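You operate a simulated robot arm through the tools that you are given. There is no shell and no other tool.

Carry out the task below with a simulated robot arm. There is one attempt and no reset: what you move stays moved.

JOB
Switch off, release the stay, fold the lid down and lock both latches.
Fine: the folding case, in that order.

The check looks at the end state, three seconds after you hand in, the way a careful person would. Anything else that was tipped, shoved, dropped, spilled or broken makes it a failure. Lids that push on must go on centred and level and be pressed home; caps that screw on are set level and turned clockwise until they are tight. Flat cloth is picked up by pressing the open fingertips on it (5 to 10 N) and closing them slowly along it; thin cloth reads only 2 to 8 mm in the jaws.

ROBOT AND FRAMES
A 7-joint arm with a fingered hand, fixed in place. Base frame: the origin is on the floor under the middle of its stand, x ahead of it, y to its left, z up; the work surface is at about z = 740. Units: mm, degrees, N and s.
It reaches about 1228 mm from its shoulder. Its first joint turns from -115.0 to 115.0 degrees. Payload 5 kg.
The tool frame sits at the grasp point between the pads (the TCP): z along the fingers, y along the line on which they close. The tips reach 32 mm beyond it. The gripper opens to 160 mm; its body begins 89 mm behind the TCP. The gripper is a hand of 4 fingers: y runs from the thumb to the fingers, the wrist lies at [0, 0, -267] in the tool frame, and closing takes about 1.5 s.
Orientation is told as [roll, pitch, yaw] about the base's x, y, z axes, in that order, counted from this pose: with the fingers straight down and closing along the base's y, the tool's x points along the base's -x, its y along +y and its z along -z.

CONTROLS
- The arm moves only by the tool nudge_tool. Its argument "targets" is one flat list of numbers, 7 for each row, row after row: the shift along the base's x, y, z in mm, then the turn, a rotation vector about the base's x, y, z in degrees, then the closure in counts, from 0 (fully open) to 255 (shut). In form: [x, y, z, rx, ry, rz, fingers, x, y, z, rx, ry, rz, fingers, ...]. A call has 1 to 20 rows; each row shifts and turns the commanded pose from where the row before left it. Each row takes 0.2 s and may step no farther than 50 mm and 8.6 degrees from the row before; otherwise, or with a gripper value out of range, the whole call is refused. A pose out of reach is approached as far as the arm can. The call stops where the force on the tool passes 40 N (or 10 N more than at its start, if that is more) or the arm is blocked; 0.2 s more then pass. Each finger travels about 45 mm/s and halts on what it meets, pressing with about 32 N; the grip force reading is that of the motor and also rises with nothing between the fingers. The clock runs only during rows and for 0.2 s after the last one: add rows that do not move to give the fingers time. The reply holds the time, the measured pose of the TCP, the force on the tool along the base axes, the opening and the grip force, in the units named above and with some noise, with the torque about the TCP (base axes, N m) and any sound that the robot's microphone picked up.
- Cameras (640 x 400 px; columns grow to the right, rows downward): "scene" is fixed at [50.4, -649.8, 1526.6]; the picture's right is [0.96, -0.29, 0.00], its down [-0.15, -0.49, -0.86] and it looks along [0.25, 0.82, -0.51] (base axes); focal length 214 px, centre (320, 200). "wrist" rides on the gripper at [80, -4, -114] in the tool frame; the picture's right is [0.05, 1.00, 0.00], its down [-0.82, 0.04, -0.58] and it looks along [-0.58, 0.03, 0.82] (tool axes); focal length 265 px, centre (320, 200). There is no depth. A picture from a camera that has moved, and an enlarged one, comes with that camera's place and axes in the base frame and with its lens.
- get_image(camera): a new picture of that camera. It takes no simulated time.
- raise_lower(by): slides the trunk up (or, below 0, down) by that many mm; the arm rides with it, the base frame stays. It gives what a move gives, with no picture.
- preshape(shape): the hand has 4 fingers and takes this shape, open, in about a second: jaw (thumb against the fingers, like two jaws); tri (thumb and two fingers); tip (a fingertip pinch); poke (one finger out to press); point (the index stretched); flat (the hand flat); cup (the hand cupped); fist (a fist). The gripper value then closes the fingers along that shape, each until it touches; the sizes above hold for jaw. It gives what a move gives, with no picture.
- zoom(camera, box): a new picture of the part [left, top, right, bottom] of that camera's present view, enlarged. It takes no simulated time.
- finish_job(): hands the job in; it is judged then, once.

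Places have to be worked out from the pictures, the camera data and where the tool is seen. Open the gripper and draw the arm clear of the work before you hand the job in, unless the task says otherwise.

The tools are called after "Call:" by a JSON object that holds its "api" and its "payload". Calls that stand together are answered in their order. nudge_tool: Moves the arm, as the interface text tells. Its arguments: {"type":"object","properties":{"targets":{"type":"array"}},"required":["targets"]} The other tools are called the same way: raise_lower (by) moves the trunk up or down; preshape (shape) gives the hand a shape; get_image (camera) takes a picture; zoom (camera, box) takes an enlarged picture of a part of a camera's view; finish_job () hands the job in.

At the start:

```text
time_s: 0.0
eef_pos: [671.0, -44.9, 1360.1]
tool_rot: [0.0, 0.1, 0.1]
wrist_force: [-0.3, 0.4, -0.3]
torque: [-0.01, 0.0, 0.0]
width: 159.9
finger_force: 0.0
shape: jaw
trunk travel left (down, up): [-600.0, 390.0]
```

scene: 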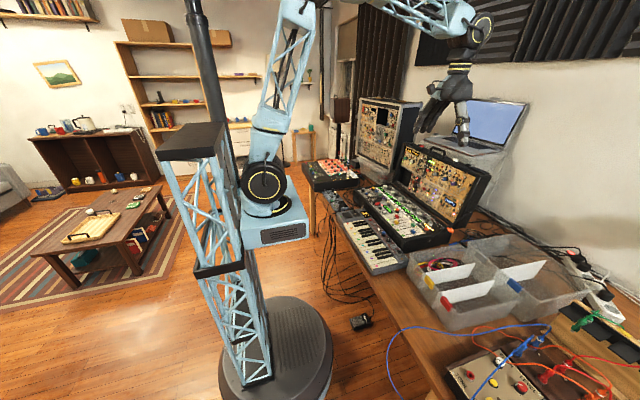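
wrist: 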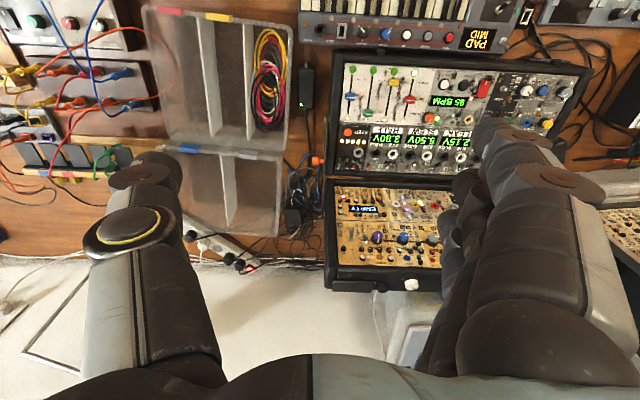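

I start by looking closer at the folding case in both camera views; nothing moves yet.

Call:
{"api": "zoom", "payload": {"camera": "scene", "box": [340, 130, 500, 260]}}

Call:
{"api": "zoom", "payload": {"camera": "wrist", "box": [310, 30, 610, 300]}}

```text
3.08 times, centred on (420, 195) of scene
camera zoom: at [50.4, -649.8, 1526.6], right [0.96, -0.29, 0.0], down [-0.15, -0.49, -0.86], along [0.25, 0.82, -0.51], focal length 660 px, centre (12, 215)
```

zoom: 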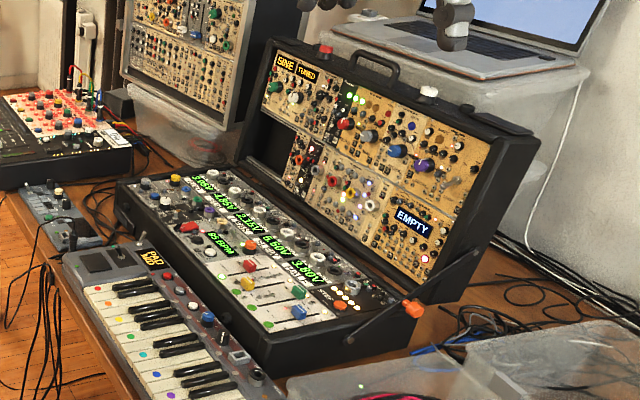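

```text
1.48 times, centred on (460, 165) of wrist
camera zoom: at [589.9, -47.3, 1473.8], right [-0.05, 1.0, 0.0], down [0.82, 0.04, 0.58], along [0.58, 0.03, -0.82], focal length 393 px, centre (113, 252)
```

zoom: 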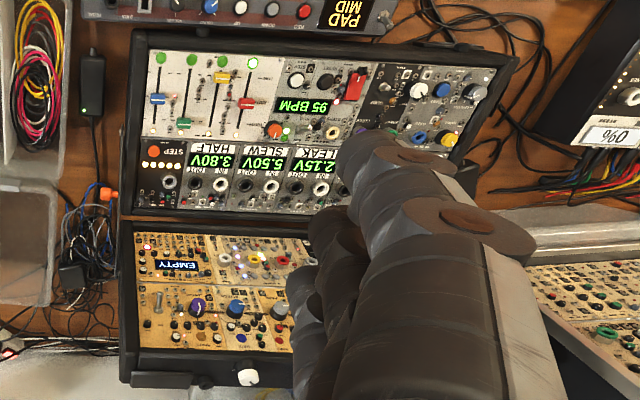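

The case has its base half nearer the robot and the lid leaning back on the far side, with a stay with an orange knob at the -y end. I zoom in further on the parts.

Call:
{"api": "zoom", "payload": {"camera": "scene", "box": [395, 140, 475, 190]}}

Call:
{"api": "zoom", "payload": {"camera": "scene", "box": [400, 190, 480, 240]}}

Call:
{"api": "zoom", "payload": {"camera": "scene", "box": [350, 175, 430, 225]}}

Call:
{"api": "zoom", "payload": {"camera": "wrist", "box": [330, 45, 490, 145]}}

Call:
{"api": "zoom", "payload": {"camera": "wrist", "box": [440, 50, 600, 150]}}

Call:
{"api": "zoom", "payload": {"camera": "wrist", "box": [280, 140, 460, 300]}}

```text
8.00 times, centred on (435, 165) of scene
camera zoom: at [50.4, -649.8, 1526.6], right [0.96, -0.29, 0.0], down [-0.15, -0.49, -0.86], along [0.25, 0.82, -0.51], focal length 1716 px, centre (-600, 480)
```

zoom: 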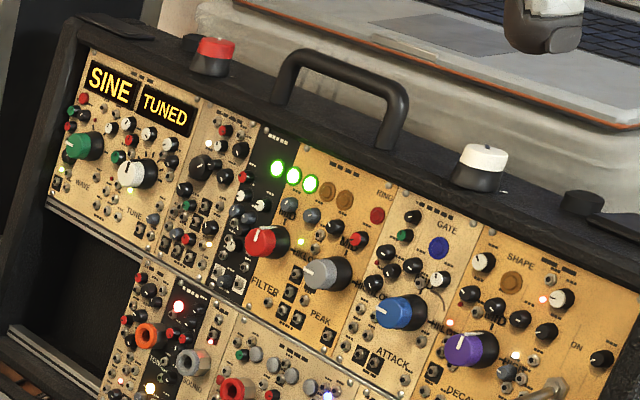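

```text
8.00 times, centred on (440, 215) of scene
camera zoom: at [50.4, -649.8, 1526.6], right [0.96, -0.29, 0.0], down [-0.15, -0.49, -0.86], along [0.25, 0.82, -0.51], focal length 1716 px, centre (-640, 80)
```

zoom: 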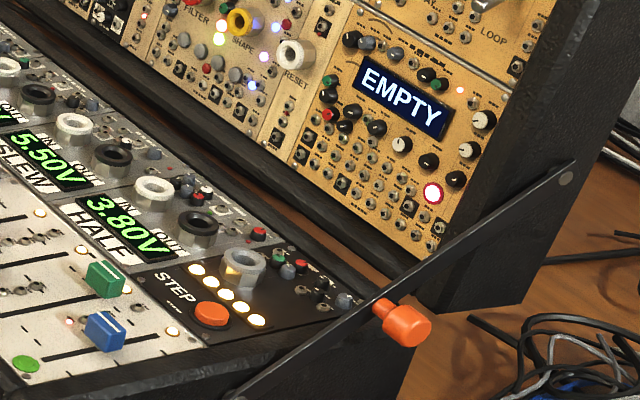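

```text
8.00 times, centred on (390, 200) of scene
camera zoom: at [50.4, -649.8, 1526.6], right [0.96, -0.29, 0.0], down [-0.15, -0.49, -0.86], along [0.25, 0.82, -0.51], focal length 1716 px, centre (-240, 200)
```

zoom: 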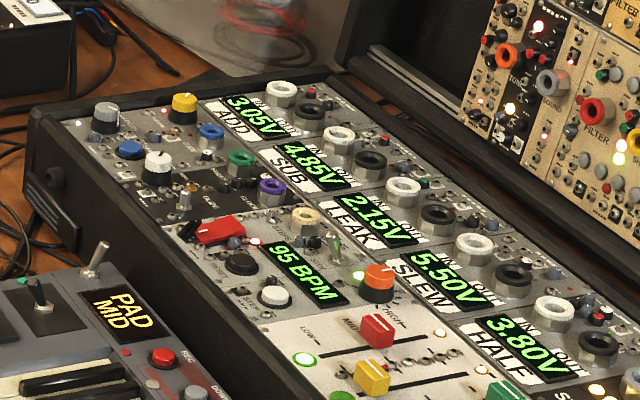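

```text
4.00 times, centred on (410, 95) of wrist
camera zoom: at [589.9, -47.3, 1473.8], right [-0.05, 1.0, 0.0], down [0.82, 0.04, 0.58], along [0.58, 0.03, -0.82], focal length 1062 px, centre (-40, 620)
```

zoom: 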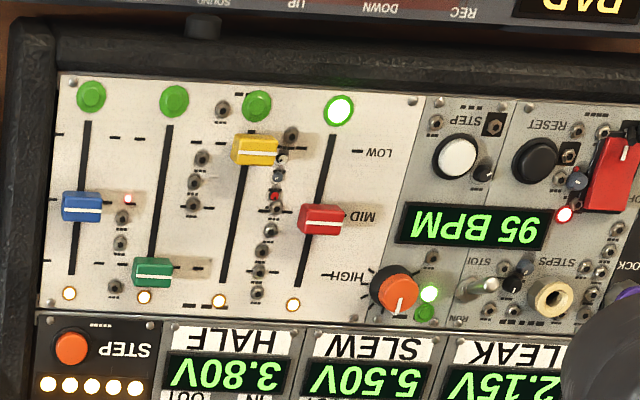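

```text
4.00 times, centred on (520, 100) of wrist
camera zoom: at [589.9, -47.3, 1473.8], right [-0.05, 1.0, 0.0], down [0.82, 0.04, 0.58], along [0.58, 0.03, -0.82], focal length 1062 px, centre (-480, 600)
```

zoom: 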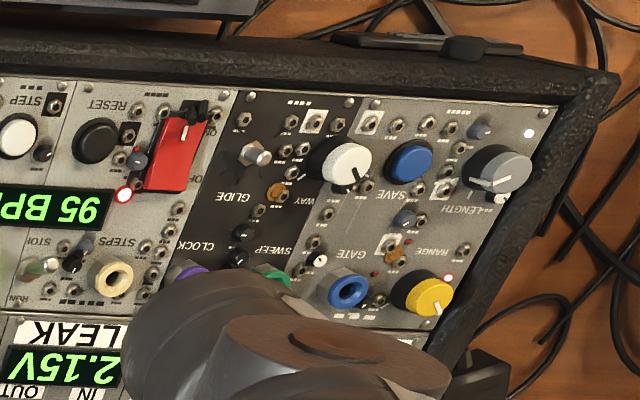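

```text
2.50 times, centred on (370, 220) of wrist
camera zoom: at [589.9, -47.3, 1473.8], right [-0.05, 1.0, 0.0], down [0.82, 0.04, 0.58], along [0.58, 0.03, -0.82], focal length 664 px, centre (195, 150)
```

zoom: 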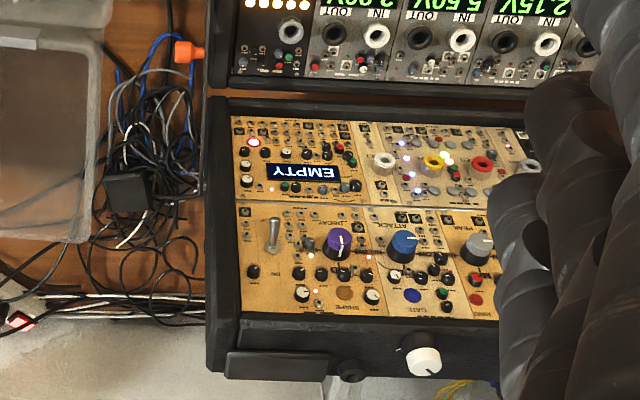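

The red switch ("95 BPM" area) seems at about (711, 334, 830), the stay knob at about (905, -41, 860) and the lid's top edge at about (1090, y, 1110). I move the hand over to get a close wrist view of the switch.

Call:
{"api": "nudge_tool", "payload": {"targets": [-8, 38, -24, 0, 0, 0, 0, -8, 38, -24, 0, 0, 0, 0, -8, 38, -24, 0, 0, 0, 0, -8, 38, -24, 0, 0, 0, 0, -8, 38, -24, 0, 0, 0, 0, -8, 38, -24, 0, 0, 0, 0, -8, 38, -24, 0, 0, 0, 0, -8, 38, -24, 0, 0, 0, 0, -8, 38, -24, 0, 0, 0, 0, -8, 38, -24, 0, 0, 0, 0]}}

Call:
{"api": "get_image", "payload": {"camera": "wrist"}}

Call:
{"api": "get_image", "payload": {"camera": "scene"}}

```text
time_s: 2.2
eef_pos: [592.1, 335.7, 1119.7]
tool_rot: [0.0, -0.1, -0.1]
wrist_force: [0.1, -0.7, -0.8]
torque: [0.0, 0.01, 0.0]
width: 160.0
finger_force: 0.1
shape: jaw
trunk travel left (down, up): [-600.0, 390.0]
```

```text
taken
camera wrist: at [511.2, 333.2, 1234.1], right [-0.05, 1.0, 0.0], down [0.82, 0.04, 0.58], along [0.58, 0.03, -0.82], focal length 265 px, centre (320, 200)
```

wrist: 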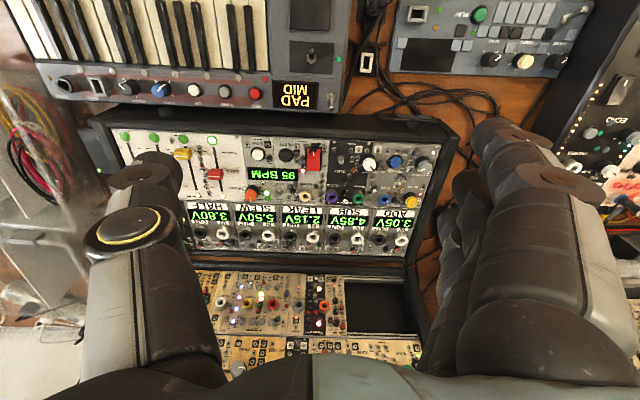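

```text
taken
```

scene: 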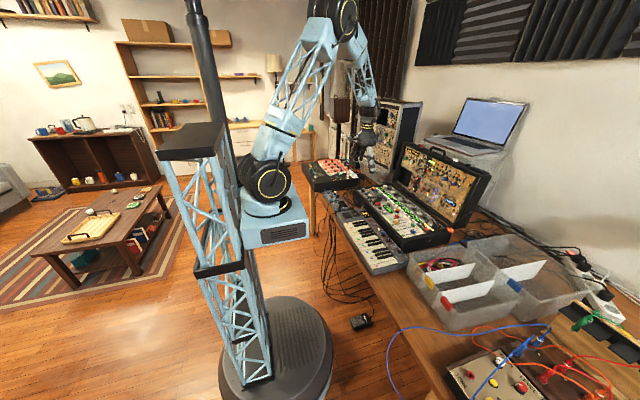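

Call:
{"api": "zoom", "payload": {"camera": "wrist", "box": [270, 130, 350, 180]}}

Call:
{"api": "zoom", "payload": {"camera": "wrist", "box": [230, 90, 470, 280]}}

Call:
{"api": "zoom", "payload": {"camera": "wrist", "box": [60, 90, 260, 260]}}

```text
8.00 times, centred on (310, 155) of wrist
camera zoom: at [511.2, 333.2, 1234.1], right [-0.05, 1.0, 0.0], down [0.82, 0.04, 0.58], along [0.58, 0.03, -0.82], focal length 2123 px, centre (400, 560)
```

zoom: 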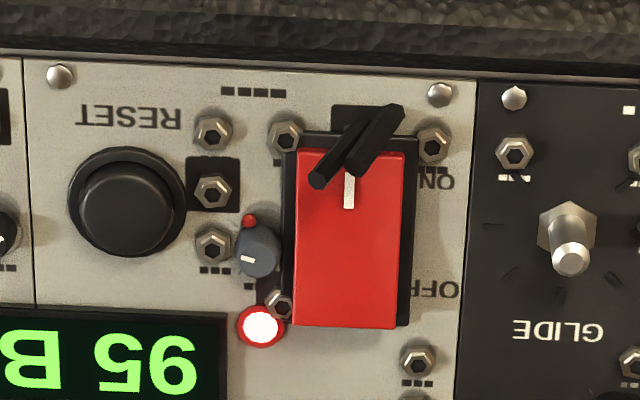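

```text
2.11 times, centred on (350, 185) of wrist
camera zoom: at [511.2, 333.2, 1234.1], right [-0.05, 1.0, 0.0], down [0.82, 0.04, 0.58], along [0.58, 0.03, -0.82], focal length 559 px, centre (257, 232)
```

zoom: 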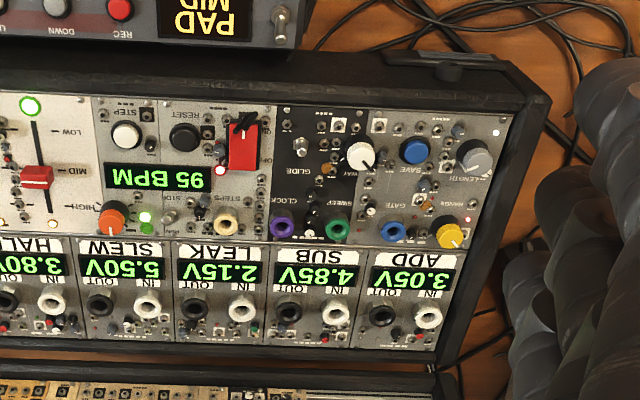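

```text
2.35 times, centred on (160, 175) of wrist
camera zoom: at [511.2, 333.2, 1234.1], right [-0.05, 1.0, 0.0], down [0.82, 0.04, 0.58], along [0.58, 0.03, -0.82], focal length 624 px, centre (696, 259)
```

zoom: 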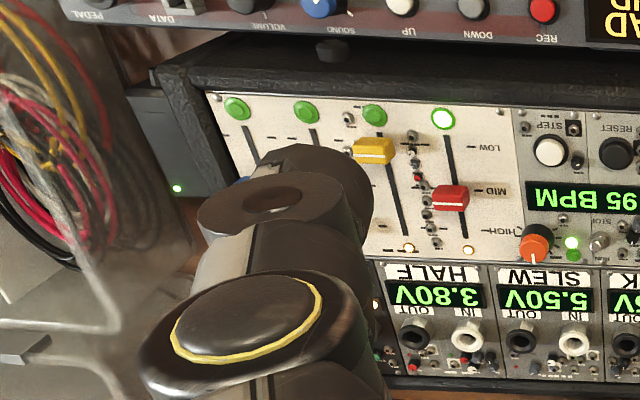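

The red switch has ON at the near side and OFF at the far side, with some black part across its ON end. I look at it from the scene camera too, larger.

Call:
{"api": "zoom", "payload": {"camera": "scene", "box": [367, 194, 391, 209]}}

Call:
{"api": "zoom", "payload": {"camera": "wrist", "box": [298, 135, 330, 175]}}

```text
16.00 times, centred on (379, 202) of scene
camera zoom: at [50.4, -649.8, 1526.6], right [0.96, -0.29, 0.0], down [-0.15, -0.49, -0.86], along [0.25, 0.82, -0.51], focal length 3432 px, centre (-624, 176)
```

zoom: 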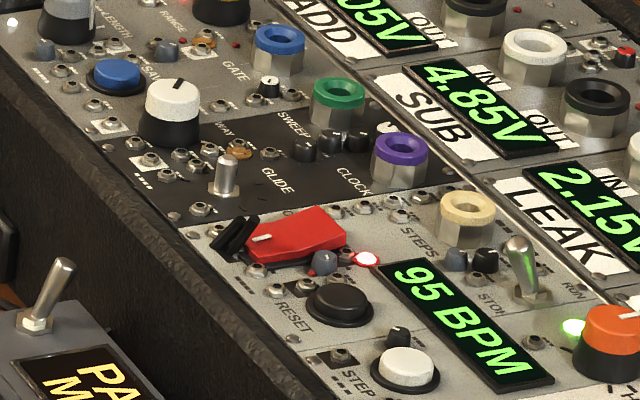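

```text
10.00 times, centred on (314, 155) of wrist
camera zoom: at [511.2, 333.2, 1234.1], right [-0.05, 1.0, 0.0], down [0.82, 0.04, 0.58], along [0.58, 0.03, -0.82], focal length 2654 px, centre (380, 650)
```

zoom: 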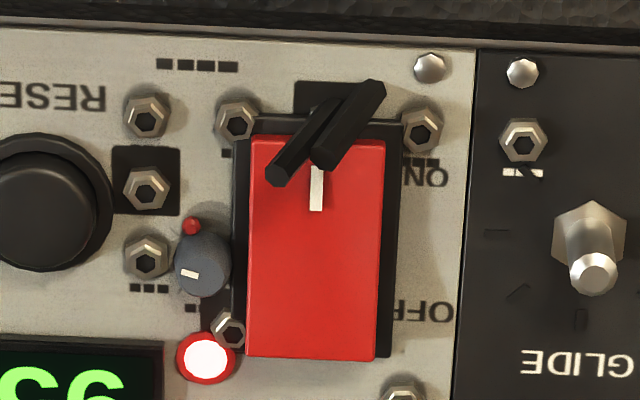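

The rocker is down at its near (ON) end and its raised OFF end is at about (734, 333, 826). I shape the hand to poke here, well above the panel, and look where the finger is.

Call:
{"api": "preshape", "payload": {"shape": "poke"}}

Call:
{"api": "get_image", "payload": {"camera": "wrist"}}

Call:
{"api": "zoom", "payload": {"camera": "scene", "box": [320, 90, 400, 190]}}

```text
time_s: 3.1
eef_pos: [591.1, 334.8, 1120.2]
tool_rot: [0.0, 0.1, -0.1]
wrist_force: [0.1, -0.2, 0.5]
torque: [0.01, -0.01, 0.02]
width: 0.0
finger_force: 0.0
shape: poke
trunk travel left (down, up): [-600.0, 390.0]
```

```text
taken
camera wrist: at [510.9, 331.7, 1234.7], right [-0.05, 1.0, 0.0], down [0.82, 0.04, 0.58], along [0.58, 0.03, -0.82], focal length 265 px, centre (320, 200)
```

wrist: 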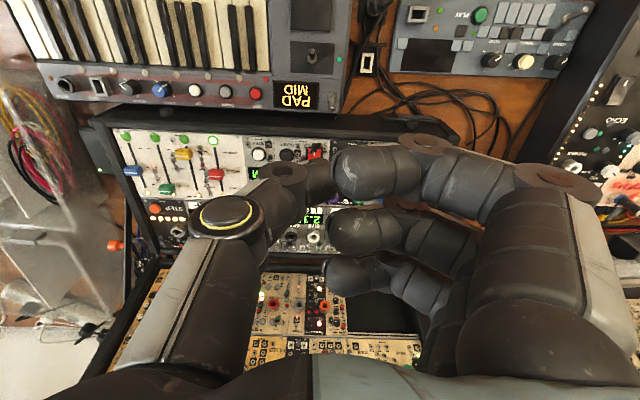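

```text
4.00 times, centred on (360, 140) of scene
camera zoom: at [50.4, -649.8, 1526.6], right [0.96, -0.29, 0.0], down [-0.15, -0.49, -0.86], along [0.25, 0.82, -0.51], focal length 858 px, centre (160, 440)
```

zoom: 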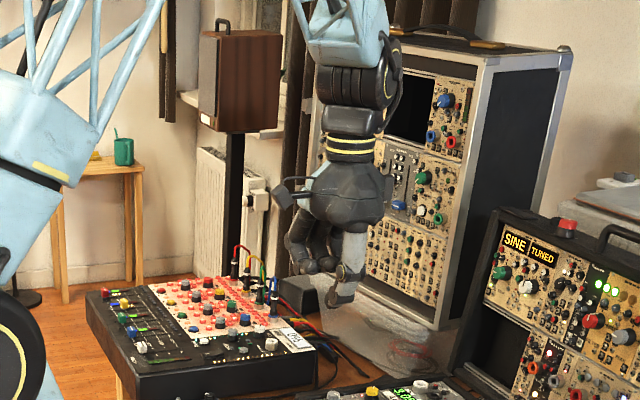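

The fingers look curled with the thumb reaching in; I wait a moment without moving to see whether the shape has settled, then look again.

Call:
{"api": "nudge_tool", "payload": {"targets": [0, 0, 0, 0, 0, 0, 0, 0, 0, 0, 0, 0, 0, 0, 0, 0, 0, 0, 0, 0, 0, 0, 0, 0, 0, 0, 0, 0]}}

Call:
{"api": "get_image", "payload": {"camera": "wrist"}}

Call:
{"api": "zoom", "payload": {"camera": "scene", "box": [340, 115, 388, 175]}}

```text
time_s: 4.1
eef_pos: [591.6, 334.2, 1120.0]
tool_rot: [0.0, -0.1, 0.1]
wrist_force: [0.0, -0.4, 0.9]
torque: [0.02, 0.01, 0.0]
width: 0.2
finger_force: 0.0
shape: poke
trunk travel left (down, up): [-600.0, 390.0]
```

```text
taken
camera wrist: at [510.8, 332.0, 1234.5], right [-0.05, 1.0, 0.0], down [0.82, 0.04, 0.58], along [0.58, 0.03, -0.82], focal length 265 px, centre (320, 200)
```

wrist: 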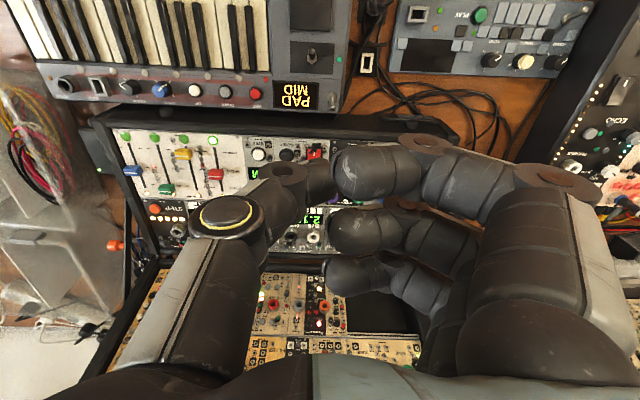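

```text
6.67 times, centred on (364, 145) of scene
camera zoom: at [50.4, -649.8, 1526.6], right [0.96, -0.29, 0.0], down [-0.15, -0.49, -0.86], along [0.25, 0.82, -0.51], focal length 1430 px, centre (27, 567)
```

zoom: 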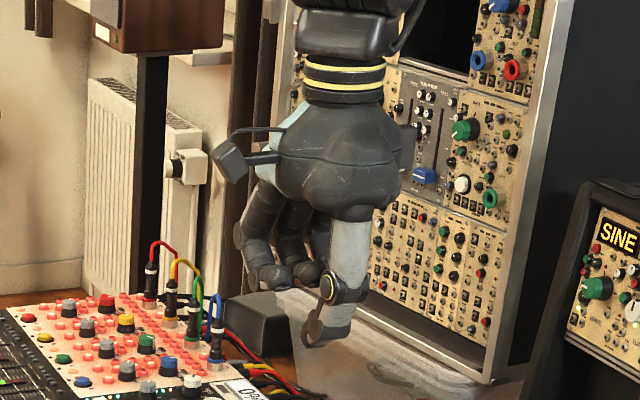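

Poke leaves the tips pinched together near the TCP. I try the point shape to compare.

Call:
{"api": "preshape", "payload": {"shape": "point"}}

Call:
{"api": "get_image", "payload": {"camera": "wrist"}}

Call:
{"api": "zoom", "payload": {"camera": "scene", "box": [340, 115, 388, 175]}}

```text
time_s: 5.0
eef_pos: [592.3, 334.9, 1120.5]
tool_rot: [-0.1, 0.0, 0.1]
wrist_force: [1.0, -0.3, 0.1]
torque: [0.01, 0.02, -0.02]
width: 152.1
finger_force: 0.1
shape: point
trunk travel left (down, up): [-600.0, 390.0]
```

```text
taken
camera wrist: at [510.8, 332.0, 1234.5], right [-0.05, 1.0, 0.0], down [0.82, 0.04, 0.58], along [0.58, 0.03, -0.82], focal length 265 px, centre (320, 200)
```

wrist: 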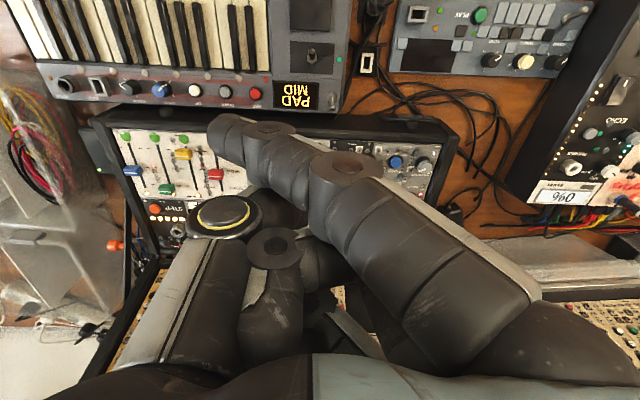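

```text
6.67 times, centred on (364, 145) of scene
camera zoom: at [50.4, -649.8, 1526.6], right [0.96, -0.29, 0.0], down [-0.15, -0.49, -0.86], along [0.25, 0.82, -0.51], focal length 1430 px, centre (27, 567)
```

zoom: 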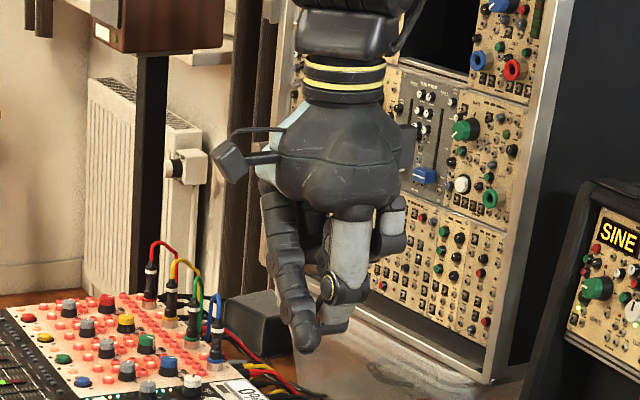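

The point shape stretches the index with its tip a little toward -x,-y of the TCP. I zoom in to locate the tip and check how much it stands out beyond the thumb.

Call:
{"api": "zoom", "payload": {"camera": "scene", "box": [352, 140, 376, 170]}}

Call:
{"api": "zoom", "payload": {"camera": "wrist", "box": [160, 90, 400, 290]}}

```text
13.33 times, centred on (364, 155) of scene
camera zoom: at [50.4, -649.8, 1526.6], right [0.96, -0.29, 0.0], down [-0.15, -0.49, -0.86], along [0.25, 0.82, -0.51], focal length 2860 px, centre (-267, 800)
```

zoom: 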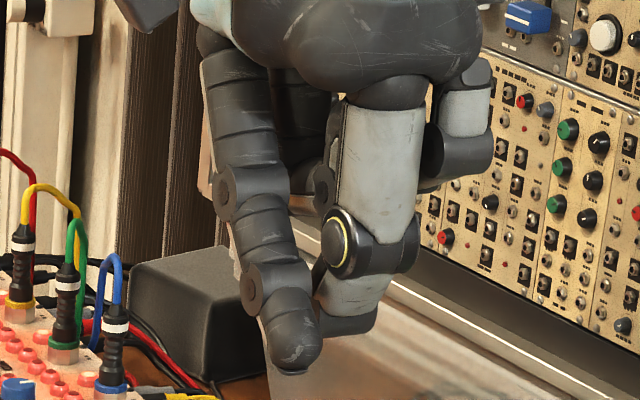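

```text
2.00 times, centred on (280, 190) of wrist
camera zoom: at [510.8, 332.0, 1234.5], right [-0.05, 1.0, 0.0], down [0.82, 0.04, 0.58], along [0.58, 0.03, -0.82], focal length 531 px, centre (400, 220)
```

zoom: 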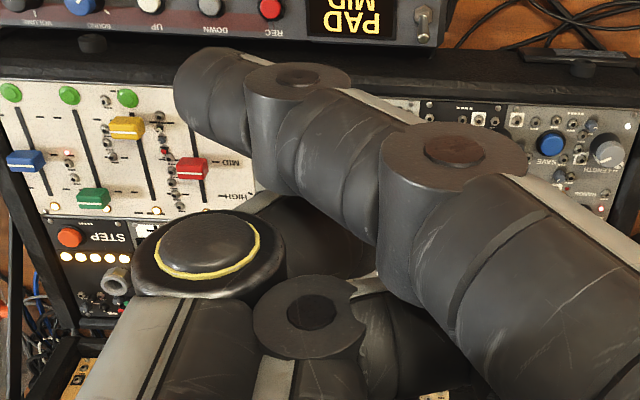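

Index tip is at about TCP + (-29, -51, -15), and the thumb is nearly as low, so I tilt the hand (pitch -30, roll +21) to make the index the lowest point, and move above the switch at about 90 mm clearance.

Call:
{"api": "nudge_tool", "payload": {"targets": [23, 5, -15, 0, -7.5, 0, 0, 23, 5, -23, 0, -7.5, 0, 0, 23, 5, -23, 0, -7.5, 0, 0, 23, 5, -23, 0, -7.5, 0, 0, 23, 5, -23, 7, 0, 0, 0, 23, 5, -23, 7, 0, 0, 0, 22, 6, -20, 7, 0, 0, 0]}}

Call:
{"api": "get_image", "payload": {"camera": "wrist"}}

Call:
{"api": "zoom", "payload": {"camera": "scene", "box": [350, 150, 430, 220]}}

```text
time_s: 6.6
eef_pos: [751.3, 370.6, 968.9]
tool_rot: [24.1, -27.8, -11.7]
wrist_force: [-0.5, 0.4, 0.1]
torque: [0.03, 0.02, 0.06]
width: 152.4
finger_force: 0.1
shape: point
trunk travel left (down, up): [-600.0, 390.0]
```

```text
taken
camera wrist: at [624.7, 347.3, 1022.6], right [-0.04, 0.94, 0.34], down [0.42, -0.29, 0.86], along [0.91, 0.18, -0.38], focal length 265 px, centre (320, 200)
```

wrist: 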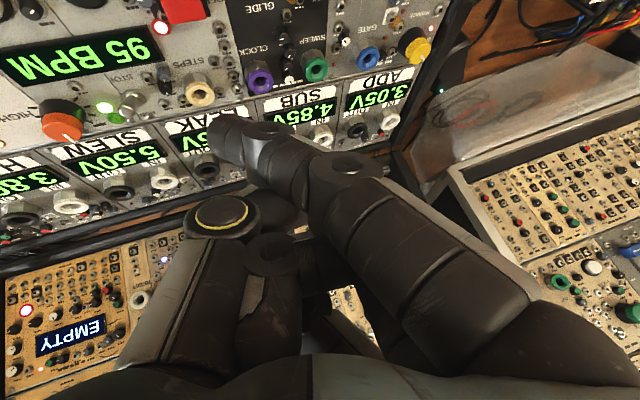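

```text
5.71 times, centred on (390, 185) of scene
camera zoom: at [50.4, -649.8, 1526.6], right [0.96, -0.29, 0.0], down [-0.15, -0.49, -0.86], along [0.25, 0.82, -0.51], focal length 1226 px, centre (-80, 286)
```

zoom: 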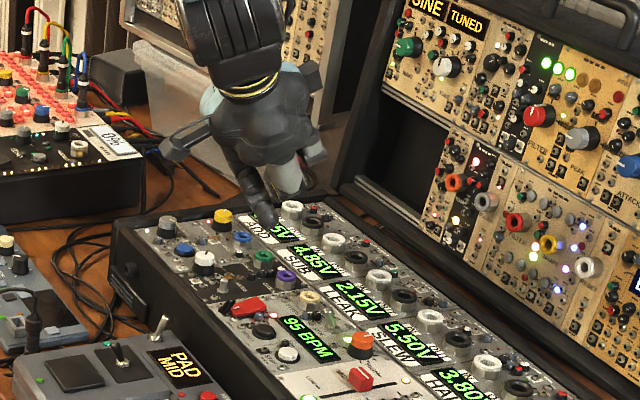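

The index tip is now at about (733, 337, 925), roughly straight above the rocker's OFF end (rocker spans x 698-736, y 322-345). I descend 70 mm with a small correction and check.

Call:
{"api": "nudge_tool", "payload": {"targets": [-2, -2, -18, 0, 0, 0, 0, -1, -2, -18, 0, 0, 0, 0, 0, 0, -17, 0, 0, 0, 0, 0, 0, -15, 0, 0, 0, 0]}}

Call:
{"api": "get_image", "payload": {"camera": "wrist"}}

Call:
{"api": "zoom", "payload": {"camera": "scene", "box": [364, 185, 396, 210]}}

```text
time_s: 7.6
eef_pos: [748.4, 368.2, 900.2]
tool_rot: [23.9, -27.9, -11.7]
wrist_force: [-0.8, 0.1, 0.0]
torque: [-0.01, 0.02, 0.02]
width: 152.5
finger_force: 0.1
shape: point
trunk travel left (down, up): [-600.0, 390.0]
```

```text
taken
camera wrist: at [621.3, 344.4, 954.1], right [-0.04, 0.94, 0.33], down [0.42, -0.29, 0.86], along [0.91, 0.18, -0.38], focal length 265 px, centre (320, 200)
```

wrist: 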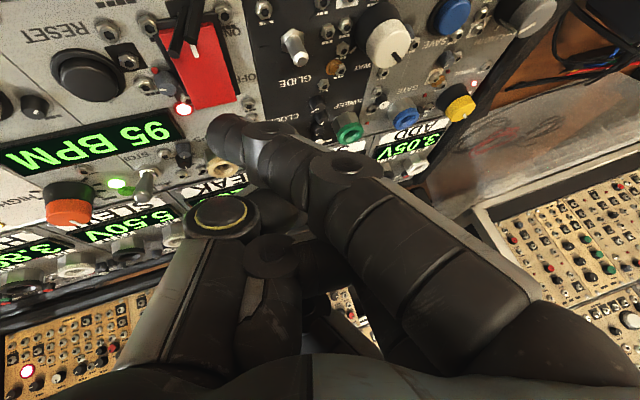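

```text
16.00 times, centred on (380, 198) of scene
camera zoom: at [50.4, -649.8, 1526.6], right [0.96, -0.29, 0.0], down [-0.15, -0.49, -0.86], along [0.25, 0.82, -0.51], focal length 3432 px, centre (-640, 240)
```

zoom: 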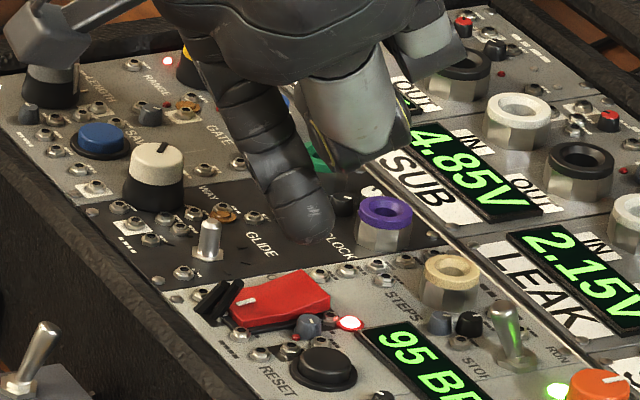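

The tip's bottom is about 20 mm above the rocker's OFF end and lined up with it. I press down in small steps, watching the force.

Call:
{"api": "nudge_tool", "payload": {"targets": [0, 0, -5, 0, 0, 0, 0, 0, 0, -5, 0, 0, 0, 0, 0, 0, -4, 0, 0, 0, 0, 0, 0, -3, 0, 0, 0, 0, 0, 0, -2, 0, 0, 0, 0]}}

Call:
{"api": "get_image", "payload": {"camera": "wrist"}}

Call:
{"api": "zoom", "payload": {"camera": "scene", "box": [364, 185, 396, 210]}}

```text
time_s: 8.8
eef_pos: [748.2, 368.6, 881.7]
tool_rot: [23.9, -27.8, -11.8]
wrist_force: [0.2, -0.5, 2.1]
torque: [-0.02, 0.01, 0.0]
width: 152.3
finger_force: 0.0
shape: point
trunk travel left (down, up): [-600.0, 390.0]
heard: click
```

```text
taken
camera wrist: at [620.8, 344.5, 935.7], right [-0.05, 0.94, 0.33], down [0.42, -0.29, 0.86], along [0.91, 0.18, -0.38], focal length 265 px, centre (320, 200)
```

wrist: 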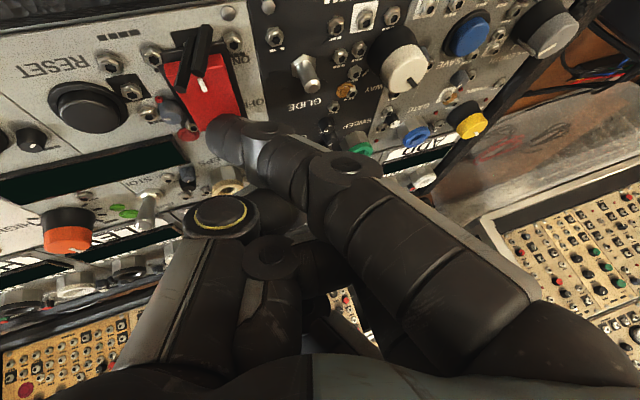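

```text
16.00 times, centred on (380, 198) of scene
camera zoom: at [50.4, -649.8, 1526.6], right [0.96, -0.29, 0.0], down [-0.15, -0.49, -0.86], along [0.25, 0.82, -0.51], focal length 3432 px, centre (-640, 240)
```

zoom: 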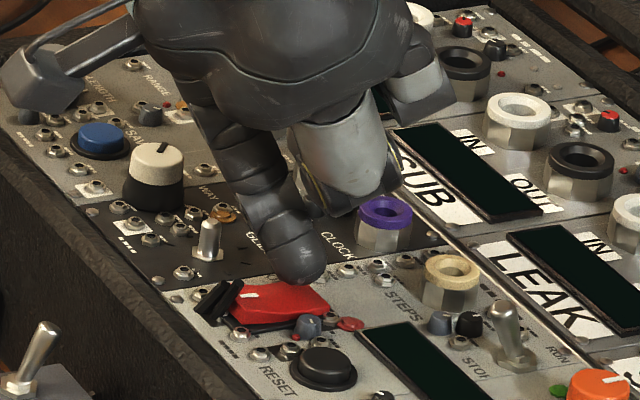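

Click heard and all the displays are dark: the switch is off. I lift straight up, turn the hand back upright and travel toward the stay end for a look.

Call:
{"api": "nudge_tool", "payload": {"targets": [0, 0, 30, 0, 0, 0, 0, 0, 0, 45, 0, 0, 0, 0, 0, -20, 45, -7, 0, 0, 0, 0, -30, 37, -7, 0, 0, 0, 0, -35, 30, -7, 0, 0, 0, 5, -45, 0, 0, 7.5, 0, 0, 8, -45, 0, 0, 7.5, 0, 0, 10, -45, 0, 0, 7.5, 0, 0, 10, -45, 0, 0, 7.5, 0, 0, 10, -45, 0, 0, 0, 0, 0, 10, -45, 0, 0, 0, 0, 0, 10, -45, -20, 0, 0, 0, 0]}}

Call:
{"api": "preshape", "payload": {"shape": "jaw"}}

Call:
{"api": "get_image", "payload": {"camera": "wrist"}}

Call:
{"api": "zoom", "payload": {"camera": "scene", "box": [340, 130, 500, 260]}}

```text
refused: row 12 steps farther than a row can; nothing moved
```

```text
time_s: 9.7
eef_pos: [747.0, 369.4, 886.4]
tool_rot: [24.2, -28.2, -11.8]
wrist_force: [-1.4, 15.1, 42.0]
torque: [-0.9, -0.66, 0.16]
width: 155.3
finger_force: 0.0
shape: jaw
trunk travel left (down, up): [-600.0, 390.0]
```

```text
taken
camera wrist: at [620.4, 345.3, 939.1], right [-0.05, 0.94, 0.34], down [0.41, -0.29, 0.86], along [0.91, 0.18, -0.37], focal length 265 px, centre (320, 200)
```

wrist: 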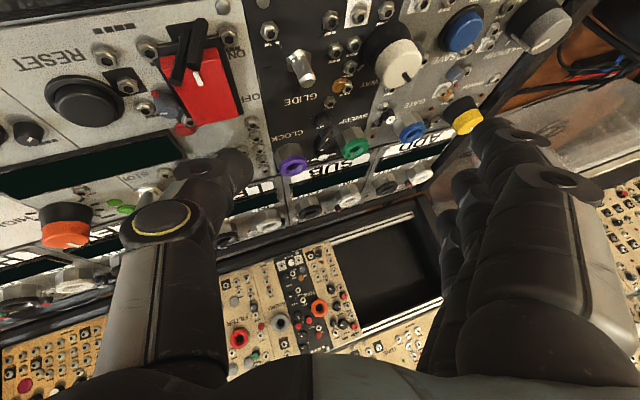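

```text
3.08 times, centred on (420, 195) of scene
camera zoom: at [50.4, -649.8, 1526.6], right [0.96, -0.29, 0.0], down [-0.15, -0.49, -0.86], along [0.25, 0.82, -0.51], focal length 660 px, centre (12, 215)
```

zoom: 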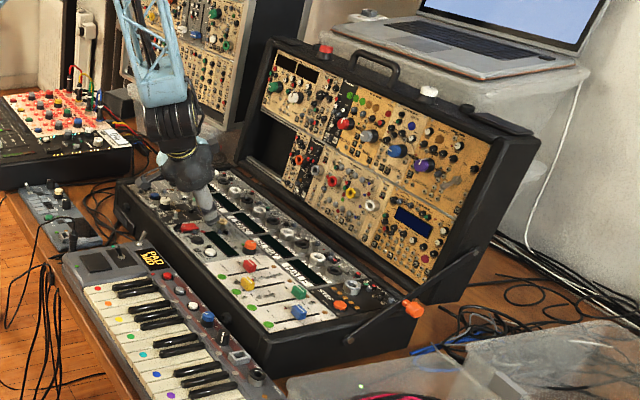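

The move was refused for one over-long row, and the hand opened down at the panel, so the thumb now presses on it with about 42 N. I lift straight up at once, gently, then check the panel.

Call:
{"api": "nudge_tool", "payload": {"targets": [0, 0, 8, 0, 0, 0, 0, 0, 0, 15, 0, 0, 0, 0, 0, 0, 25, 0, 0, 0, 0, 0, 0, 40, 0, 0, 0, 0, 0, 0, 40, 0, 0, 0, 0]}}

Call:
{"api": "get_image", "payload": {"camera": "wrist"}}

Call:
{"api": "zoom", "payload": {"camera": "scene", "box": [360, 175, 430, 225]}}

```text
time_s: 10.9
eef_pos: [748.4, 365.8, 1010.5]
tool_rot: [23.8, -27.8, -11.6]
wrist_force: [-1.7, 0.5, 0.8]
torque: [-0.02, 0.0, 0.02]
width: 159.8
finger_force: 0.1
shape: jaw
trunk travel left (down, up): [-600.0, 390.0]
```

```text
taken
camera wrist: at [620.1, 342.8, 1064.1], right [-0.04, 0.94, 0.33], down [0.42, -0.29, 0.86], along [0.91, 0.18, -0.38], focal length 265 px, centre (320, 200)
```

wrist: 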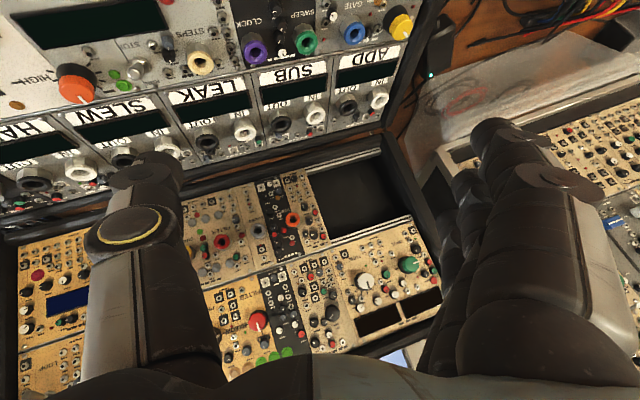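

```text
8.00 times, centred on (395, 200) of scene
camera zoom: at [50.4, -649.8, 1526.6], right [0.96, -0.29, 0.0], down [-0.15, -0.49, -0.86], along [0.25, 0.82, -0.51], focal length 1716 px, centre (-280, 200)
```

zoom: 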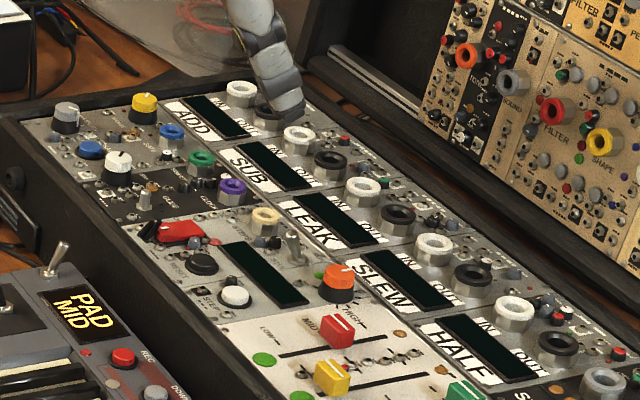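

The panel looks unchanged and the switch still off. Now I rise a bit, turn upright and travel toward the stay for a look.

Call:
{"api": "nudge_tool", "payload": {"targets": [0, -10, 40, -7, 0, 0, 0, 0, -40, 10, -7, 0, 0, 0, 0, -40, 0, -7, 0, 0, 0, 5, -45, 0, 0, 7.5, 0, 0, 8, -45, 0, 0, 7.5, 0, 0, 10, -45, 0, 0, 7.5, 0, 0, 10, -45, 0, 0, 7.5, 0, 0, 10, -45, 0, 0, 0, 0, 0, 10, -45, -10, 0, 0, 0, 0, 10, -45, -10, 0, 0, 0, 0]}}

Call:
{"api": "get_image", "payload": {"camera": "wrist"}}

```text
time_s: 13.1
eef_pos: [809.8, -37.4, 1040.0]
tool_rot: [0.0, 0.2, 0.1]
wrist_force: [-0.7, 0.5, -0.3]
torque: [-0.01, 0.0, 0.03]
width: 159.6
finger_force: 0.1
shape: jaw
trunk travel left (down, up): [-600.0, 390.0]
```

```text
taken
camera wrist: at [729.0, -40.3, 1153.9], right [-0.05, 1.0, 0.0], down [0.82, 0.04, 0.58], along [0.58, 0.03, -0.82], focal length 265 px, centre (320, 200)
```

wrist: 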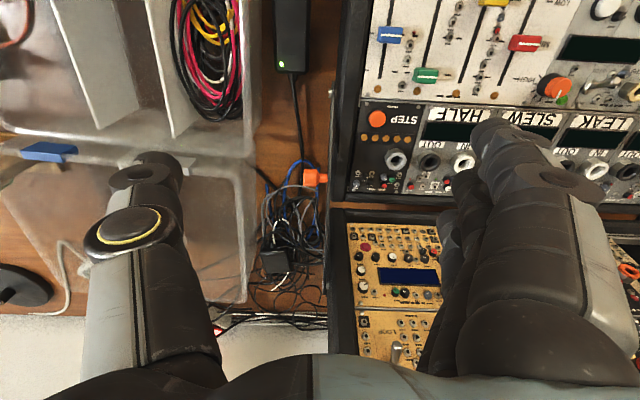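

Call:
{"api": "zoom", "payload": {"camera": "wrist", "box": [270, 70, 370, 250]}}

Call:
{"api": "zoom", "payload": {"camera": "scene", "box": [425, 190, 473, 230]}}

```text
2.22 times, centred on (320, 160) of wrist
camera zoom: at [729.0, -40.3, 1153.9], right [-0.05, 1.0, 0.0], down [0.82, 0.04, 0.58], along [0.58, 0.03, -0.82], focal length 590 px, centre (320, 289)
```

zoom: 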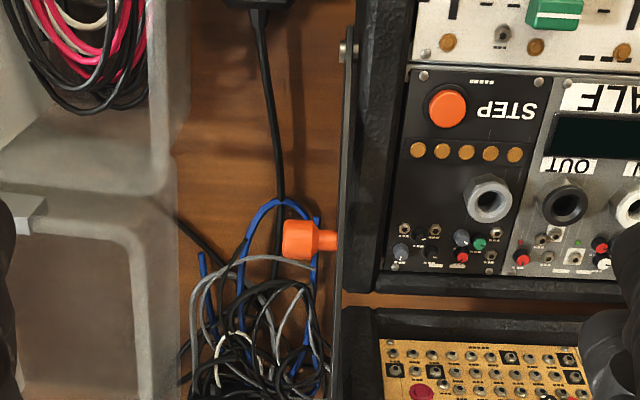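

```text
10.00 times, centred on (449, 210) of scene
camera zoom: at [50.4, -649.8, 1526.6], right [0.96, -0.29, 0.0], down [-0.15, -0.49, -0.86], along [0.25, 0.82, -0.51], focal length 2145 px, centre (-970, 100)
```

zoom: 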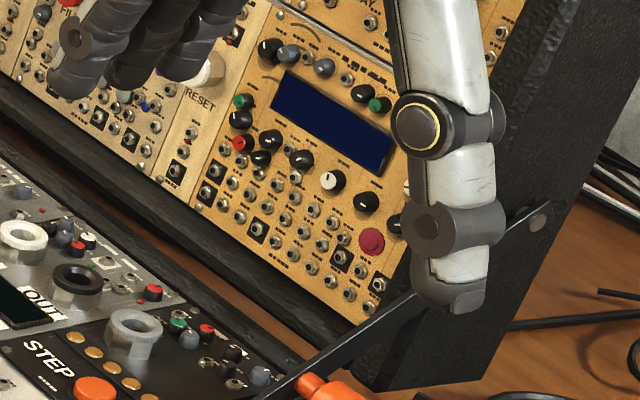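

The stay is a bar on the -y wall with an orange pull-knob: head y -52 to -34 and stem to -21, axis near (905, y, 860). To inspect it side-on I yaw the hand +90° so its camera sits on the -y side.

Call:
{"api": "nudge_tool", "payload": {"targets": [8, -10, 0, 0, 0, 8, 0, 8, -10, 0, 0, 0, 8, 0, 9, -8, -4, 0, 0, 8, 0, 9, -8, -4, 0, 0, 8, 0, 9, -8, -4, 0, 0, 8, 0, 9, -8, -4, 0, 0, 8, 0, 9, -8, -4, 0, 0, 8, 0, 9, -8, -4, 0, 0, 8, 0, 9, -8, -4, 0, 0, 8, 0, 9, -8, -4, 0, 0, 8, 0, 8, 0, 0, 0, 0, 8, 0, 0, 0, 0, 0, 0, 2, 0]}}

Call:
{"api": "get_image", "payload": {"camera": "wrist"}}

Call:
{"api": "get_image", "payload": {"camera": "scene"}}

```text
time_s: 15.7
eef_pos: [906.8, -120.2, 1007.7]
tool_rot: [0.0, 0.0, 90.1]
wrist_force: [-0.2, -0.6, -0.6]
torque: [0.01, 0.0, -0.02]
width: 160.0
finger_force: 0.0
shape: jaw
trunk travel left (down, up): [-600.0, 390.0]
```

```text
taken
camera wrist: at [910.8, -200.7, 1122.4], right [-1.0, -0.05, 0.0], down [-0.04, 0.82, 0.58], along [-0.03, 0.58, -0.82], focal length 265 px, centre (320, 200)
```

wrist: 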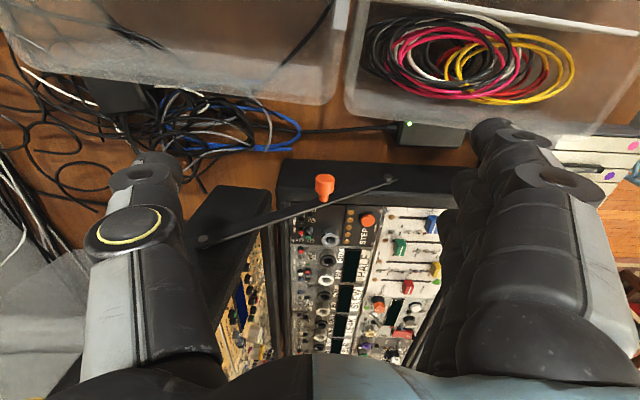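

```text
taken
```

scene: 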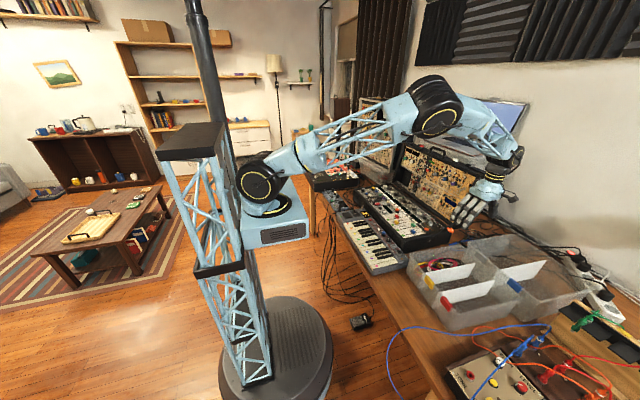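

This gives a clear view of the stay. I zoom in on it.

Call:
{"api": "zoom", "payload": {"camera": "wrist", "box": [180, 150, 420, 270]}}

Call:
{"api": "zoom", "payload": {"camera": "wrist", "box": [280, 155, 380, 220]}}

```text
2.67 times, centred on (300, 210) of wrist
camera zoom: at [910.8, -200.7, 1122.4], right [-1.0, -0.05, 0.0], down [-0.04, 0.82, 0.58], along [-0.03, 0.58, -0.82], focal length 708 px, centre (373, 173)
```

zoom: 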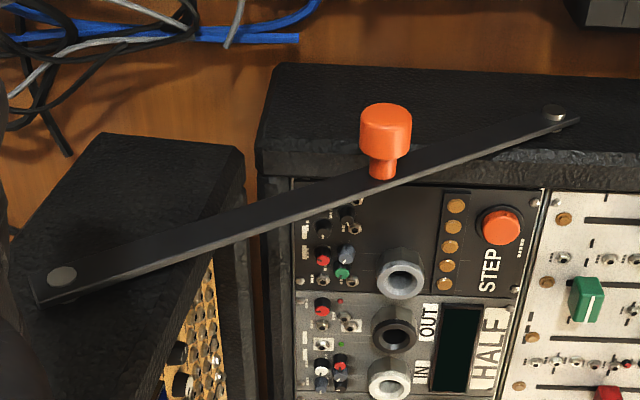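

```text
6.15 times, centred on (330, 188) of wrist
camera zoom: at [910.8, -200.7, 1122.4], right [-1.0, -0.05, 0.0], down [-0.04, 0.82, 0.58], along [-0.03, 0.58, -0.82], focal length 1633 px, centre (258, 277)
```

zoom: 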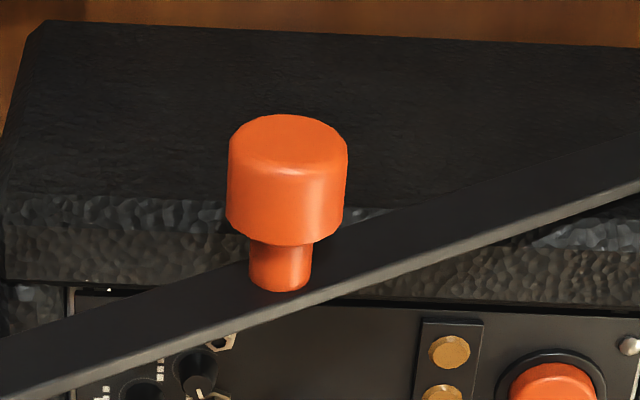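

The knob sits on a straight single bar, at about (902, -43, 865), so it looks like a plunger to be pulled out along -y. I try the fingertip-pinch shape here in free air to see whether it suits a grip on this 20 mm knob.

Call:
{"api": "preshape", "payload": {"shape": "tip"}}

Call:
{"api": "get_image", "payload": {"camera": "wrist"}}

Call:
{"api": "zoom", "payload": {"camera": "scene", "box": [440, 140, 540, 240]}}

```text
time_s: 16.6
eef_pos: [907.5, -120.7, 1008.6]
tool_rot: [0.1, 0.0, 90.1]
wrist_force: [-0.4, -0.2, 0.8]
torque: [0.03, -0.01, -0.02]
width: 160.0
finger_force: 0.0
shape: tip
trunk travel left (down, up): [-600.0, 390.0]
```

```text
taken
camera wrist: at [910.6, -200.5, 1122.5], right [-1.0, -0.05, 0.0], down [-0.04, 0.82, 0.58], along [-0.03, 0.58, -0.82], focal length 265 px, centre (320, 200)
```

wrist: 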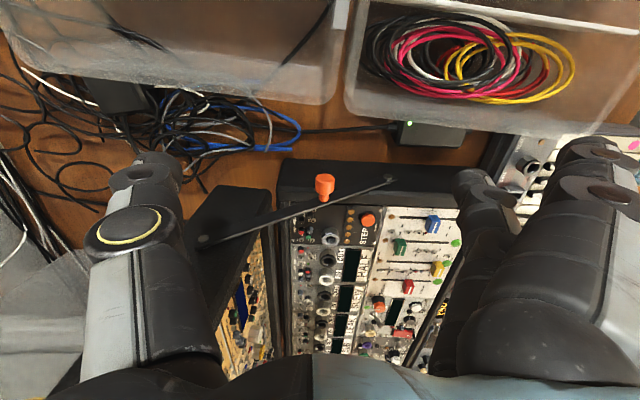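

```text
4.00 times, centred on (490, 190) of scene
camera zoom: at [50.4, -649.8, 1526.6], right [0.96, -0.29, 0.0], down [-0.15, -0.49, -0.86], along [0.25, 0.82, -0.51], focal length 858 px, centre (-360, 240)
```

zoom: 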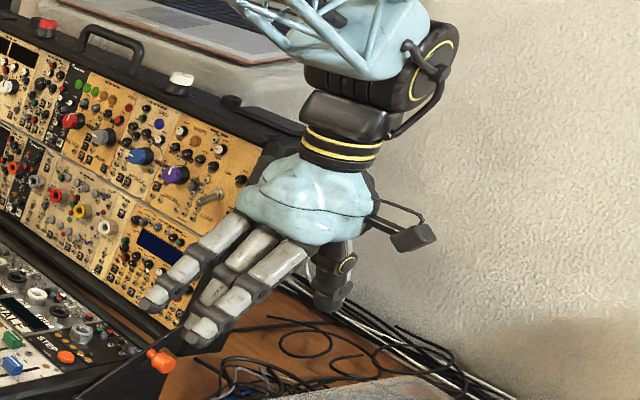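

In the tip shape the middle finger opposes the thumb with the others held wide. I zoom to measure where the fingertips are before approaching.

Call:
{"api": "zoom", "payload": {"camera": "scene", "box": [470, 185, 534, 235]}}

Call:
{"api": "zoom", "payload": {"camera": "wrist", "box": [420, 120, 640, 320]}}

```text
8.00 times, centred on (502, 210) of scene
camera zoom: at [50.4, -649.8, 1526.6], right [0.96, -0.29, 0.0], down [-0.15, -0.49, -0.86], along [0.25, 0.82, -0.51], focal length 1716 px, centre (-1136, 120)
```

zoom: 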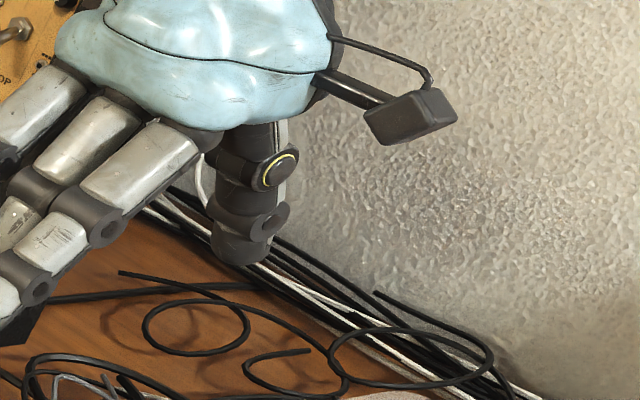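

```text
2.00 times, centred on (530, 220) of wrist
camera zoom: at [910.6, -200.5, 1122.5], right [-1.0, -0.05, 0.0], down [-0.04, 0.82, 0.58], along [-0.03, 0.58, -0.82], focal length 531 px, centre (-100, 160)
```

zoom: 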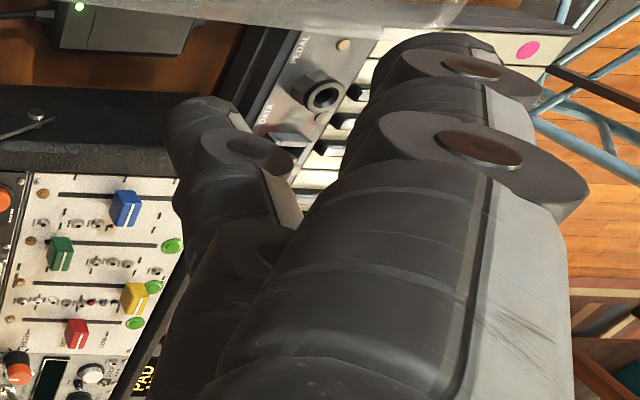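

I pre-close the pinch to about 60 mm in place, to see how the fingers travel and keep the approach narrow.

Call:
{"api": "nudge_tool", "payload": {"targets": [0, 0, 0, 0, 0, 0, 160, 0, 0, 0, 0, 0, 0, 160, 0, 0, 0, 0, 0, 0, 160, 0, 0, 0, 0, 0, 0, 160, 0, 0, 0, 0, 0, 0, 160, 0, 0, 0, 0, 0, 0, 160]}}

Call:
{"api": "get_image", "payload": {"camera": "wrist"}}

Call:
{"api": "zoom", "payload": {"camera": "scene", "box": [456, 175, 520, 235]}}

```text
time_s: 18.0
eef_pos: [908.3, -120.9, 1007.9]
tool_rot: [0.0, 0.0, 90.0]
wrist_force: [0.2, -0.3, -0.4]
torque: [0.02, -0.04, 0.02]
width: 60.3
finger_force: 0.0
shape: tip
trunk travel left (down, up): [-600.0, 390.0]
```

```text
taken
camera wrist: at [910.6, -200.5, 1122.5], right [-1.0, -0.05, 0.0], down [-0.04, 0.82, 0.58], along [-0.03, 0.58, -0.82], focal length 265 px, centre (320, 200)
```

wrist: 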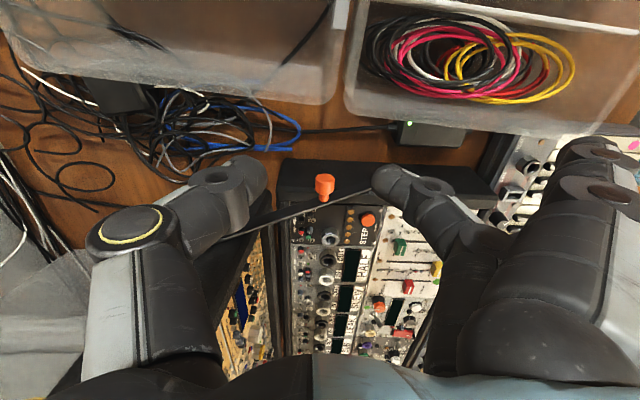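

```text
6.67 times, centred on (488, 205) of scene
camera zoom: at [50.4, -649.8, 1526.6], right [0.96, -0.29, 0.0], down [-0.15, -0.49, -0.86], along [0.25, 0.82, -0.51], focal length 1430 px, centre (-800, 167)
```

zoom: 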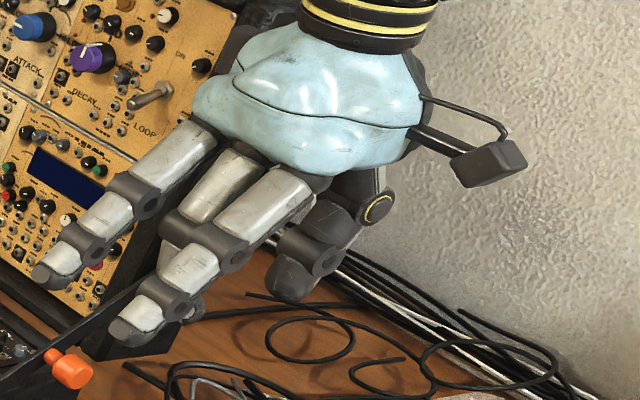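

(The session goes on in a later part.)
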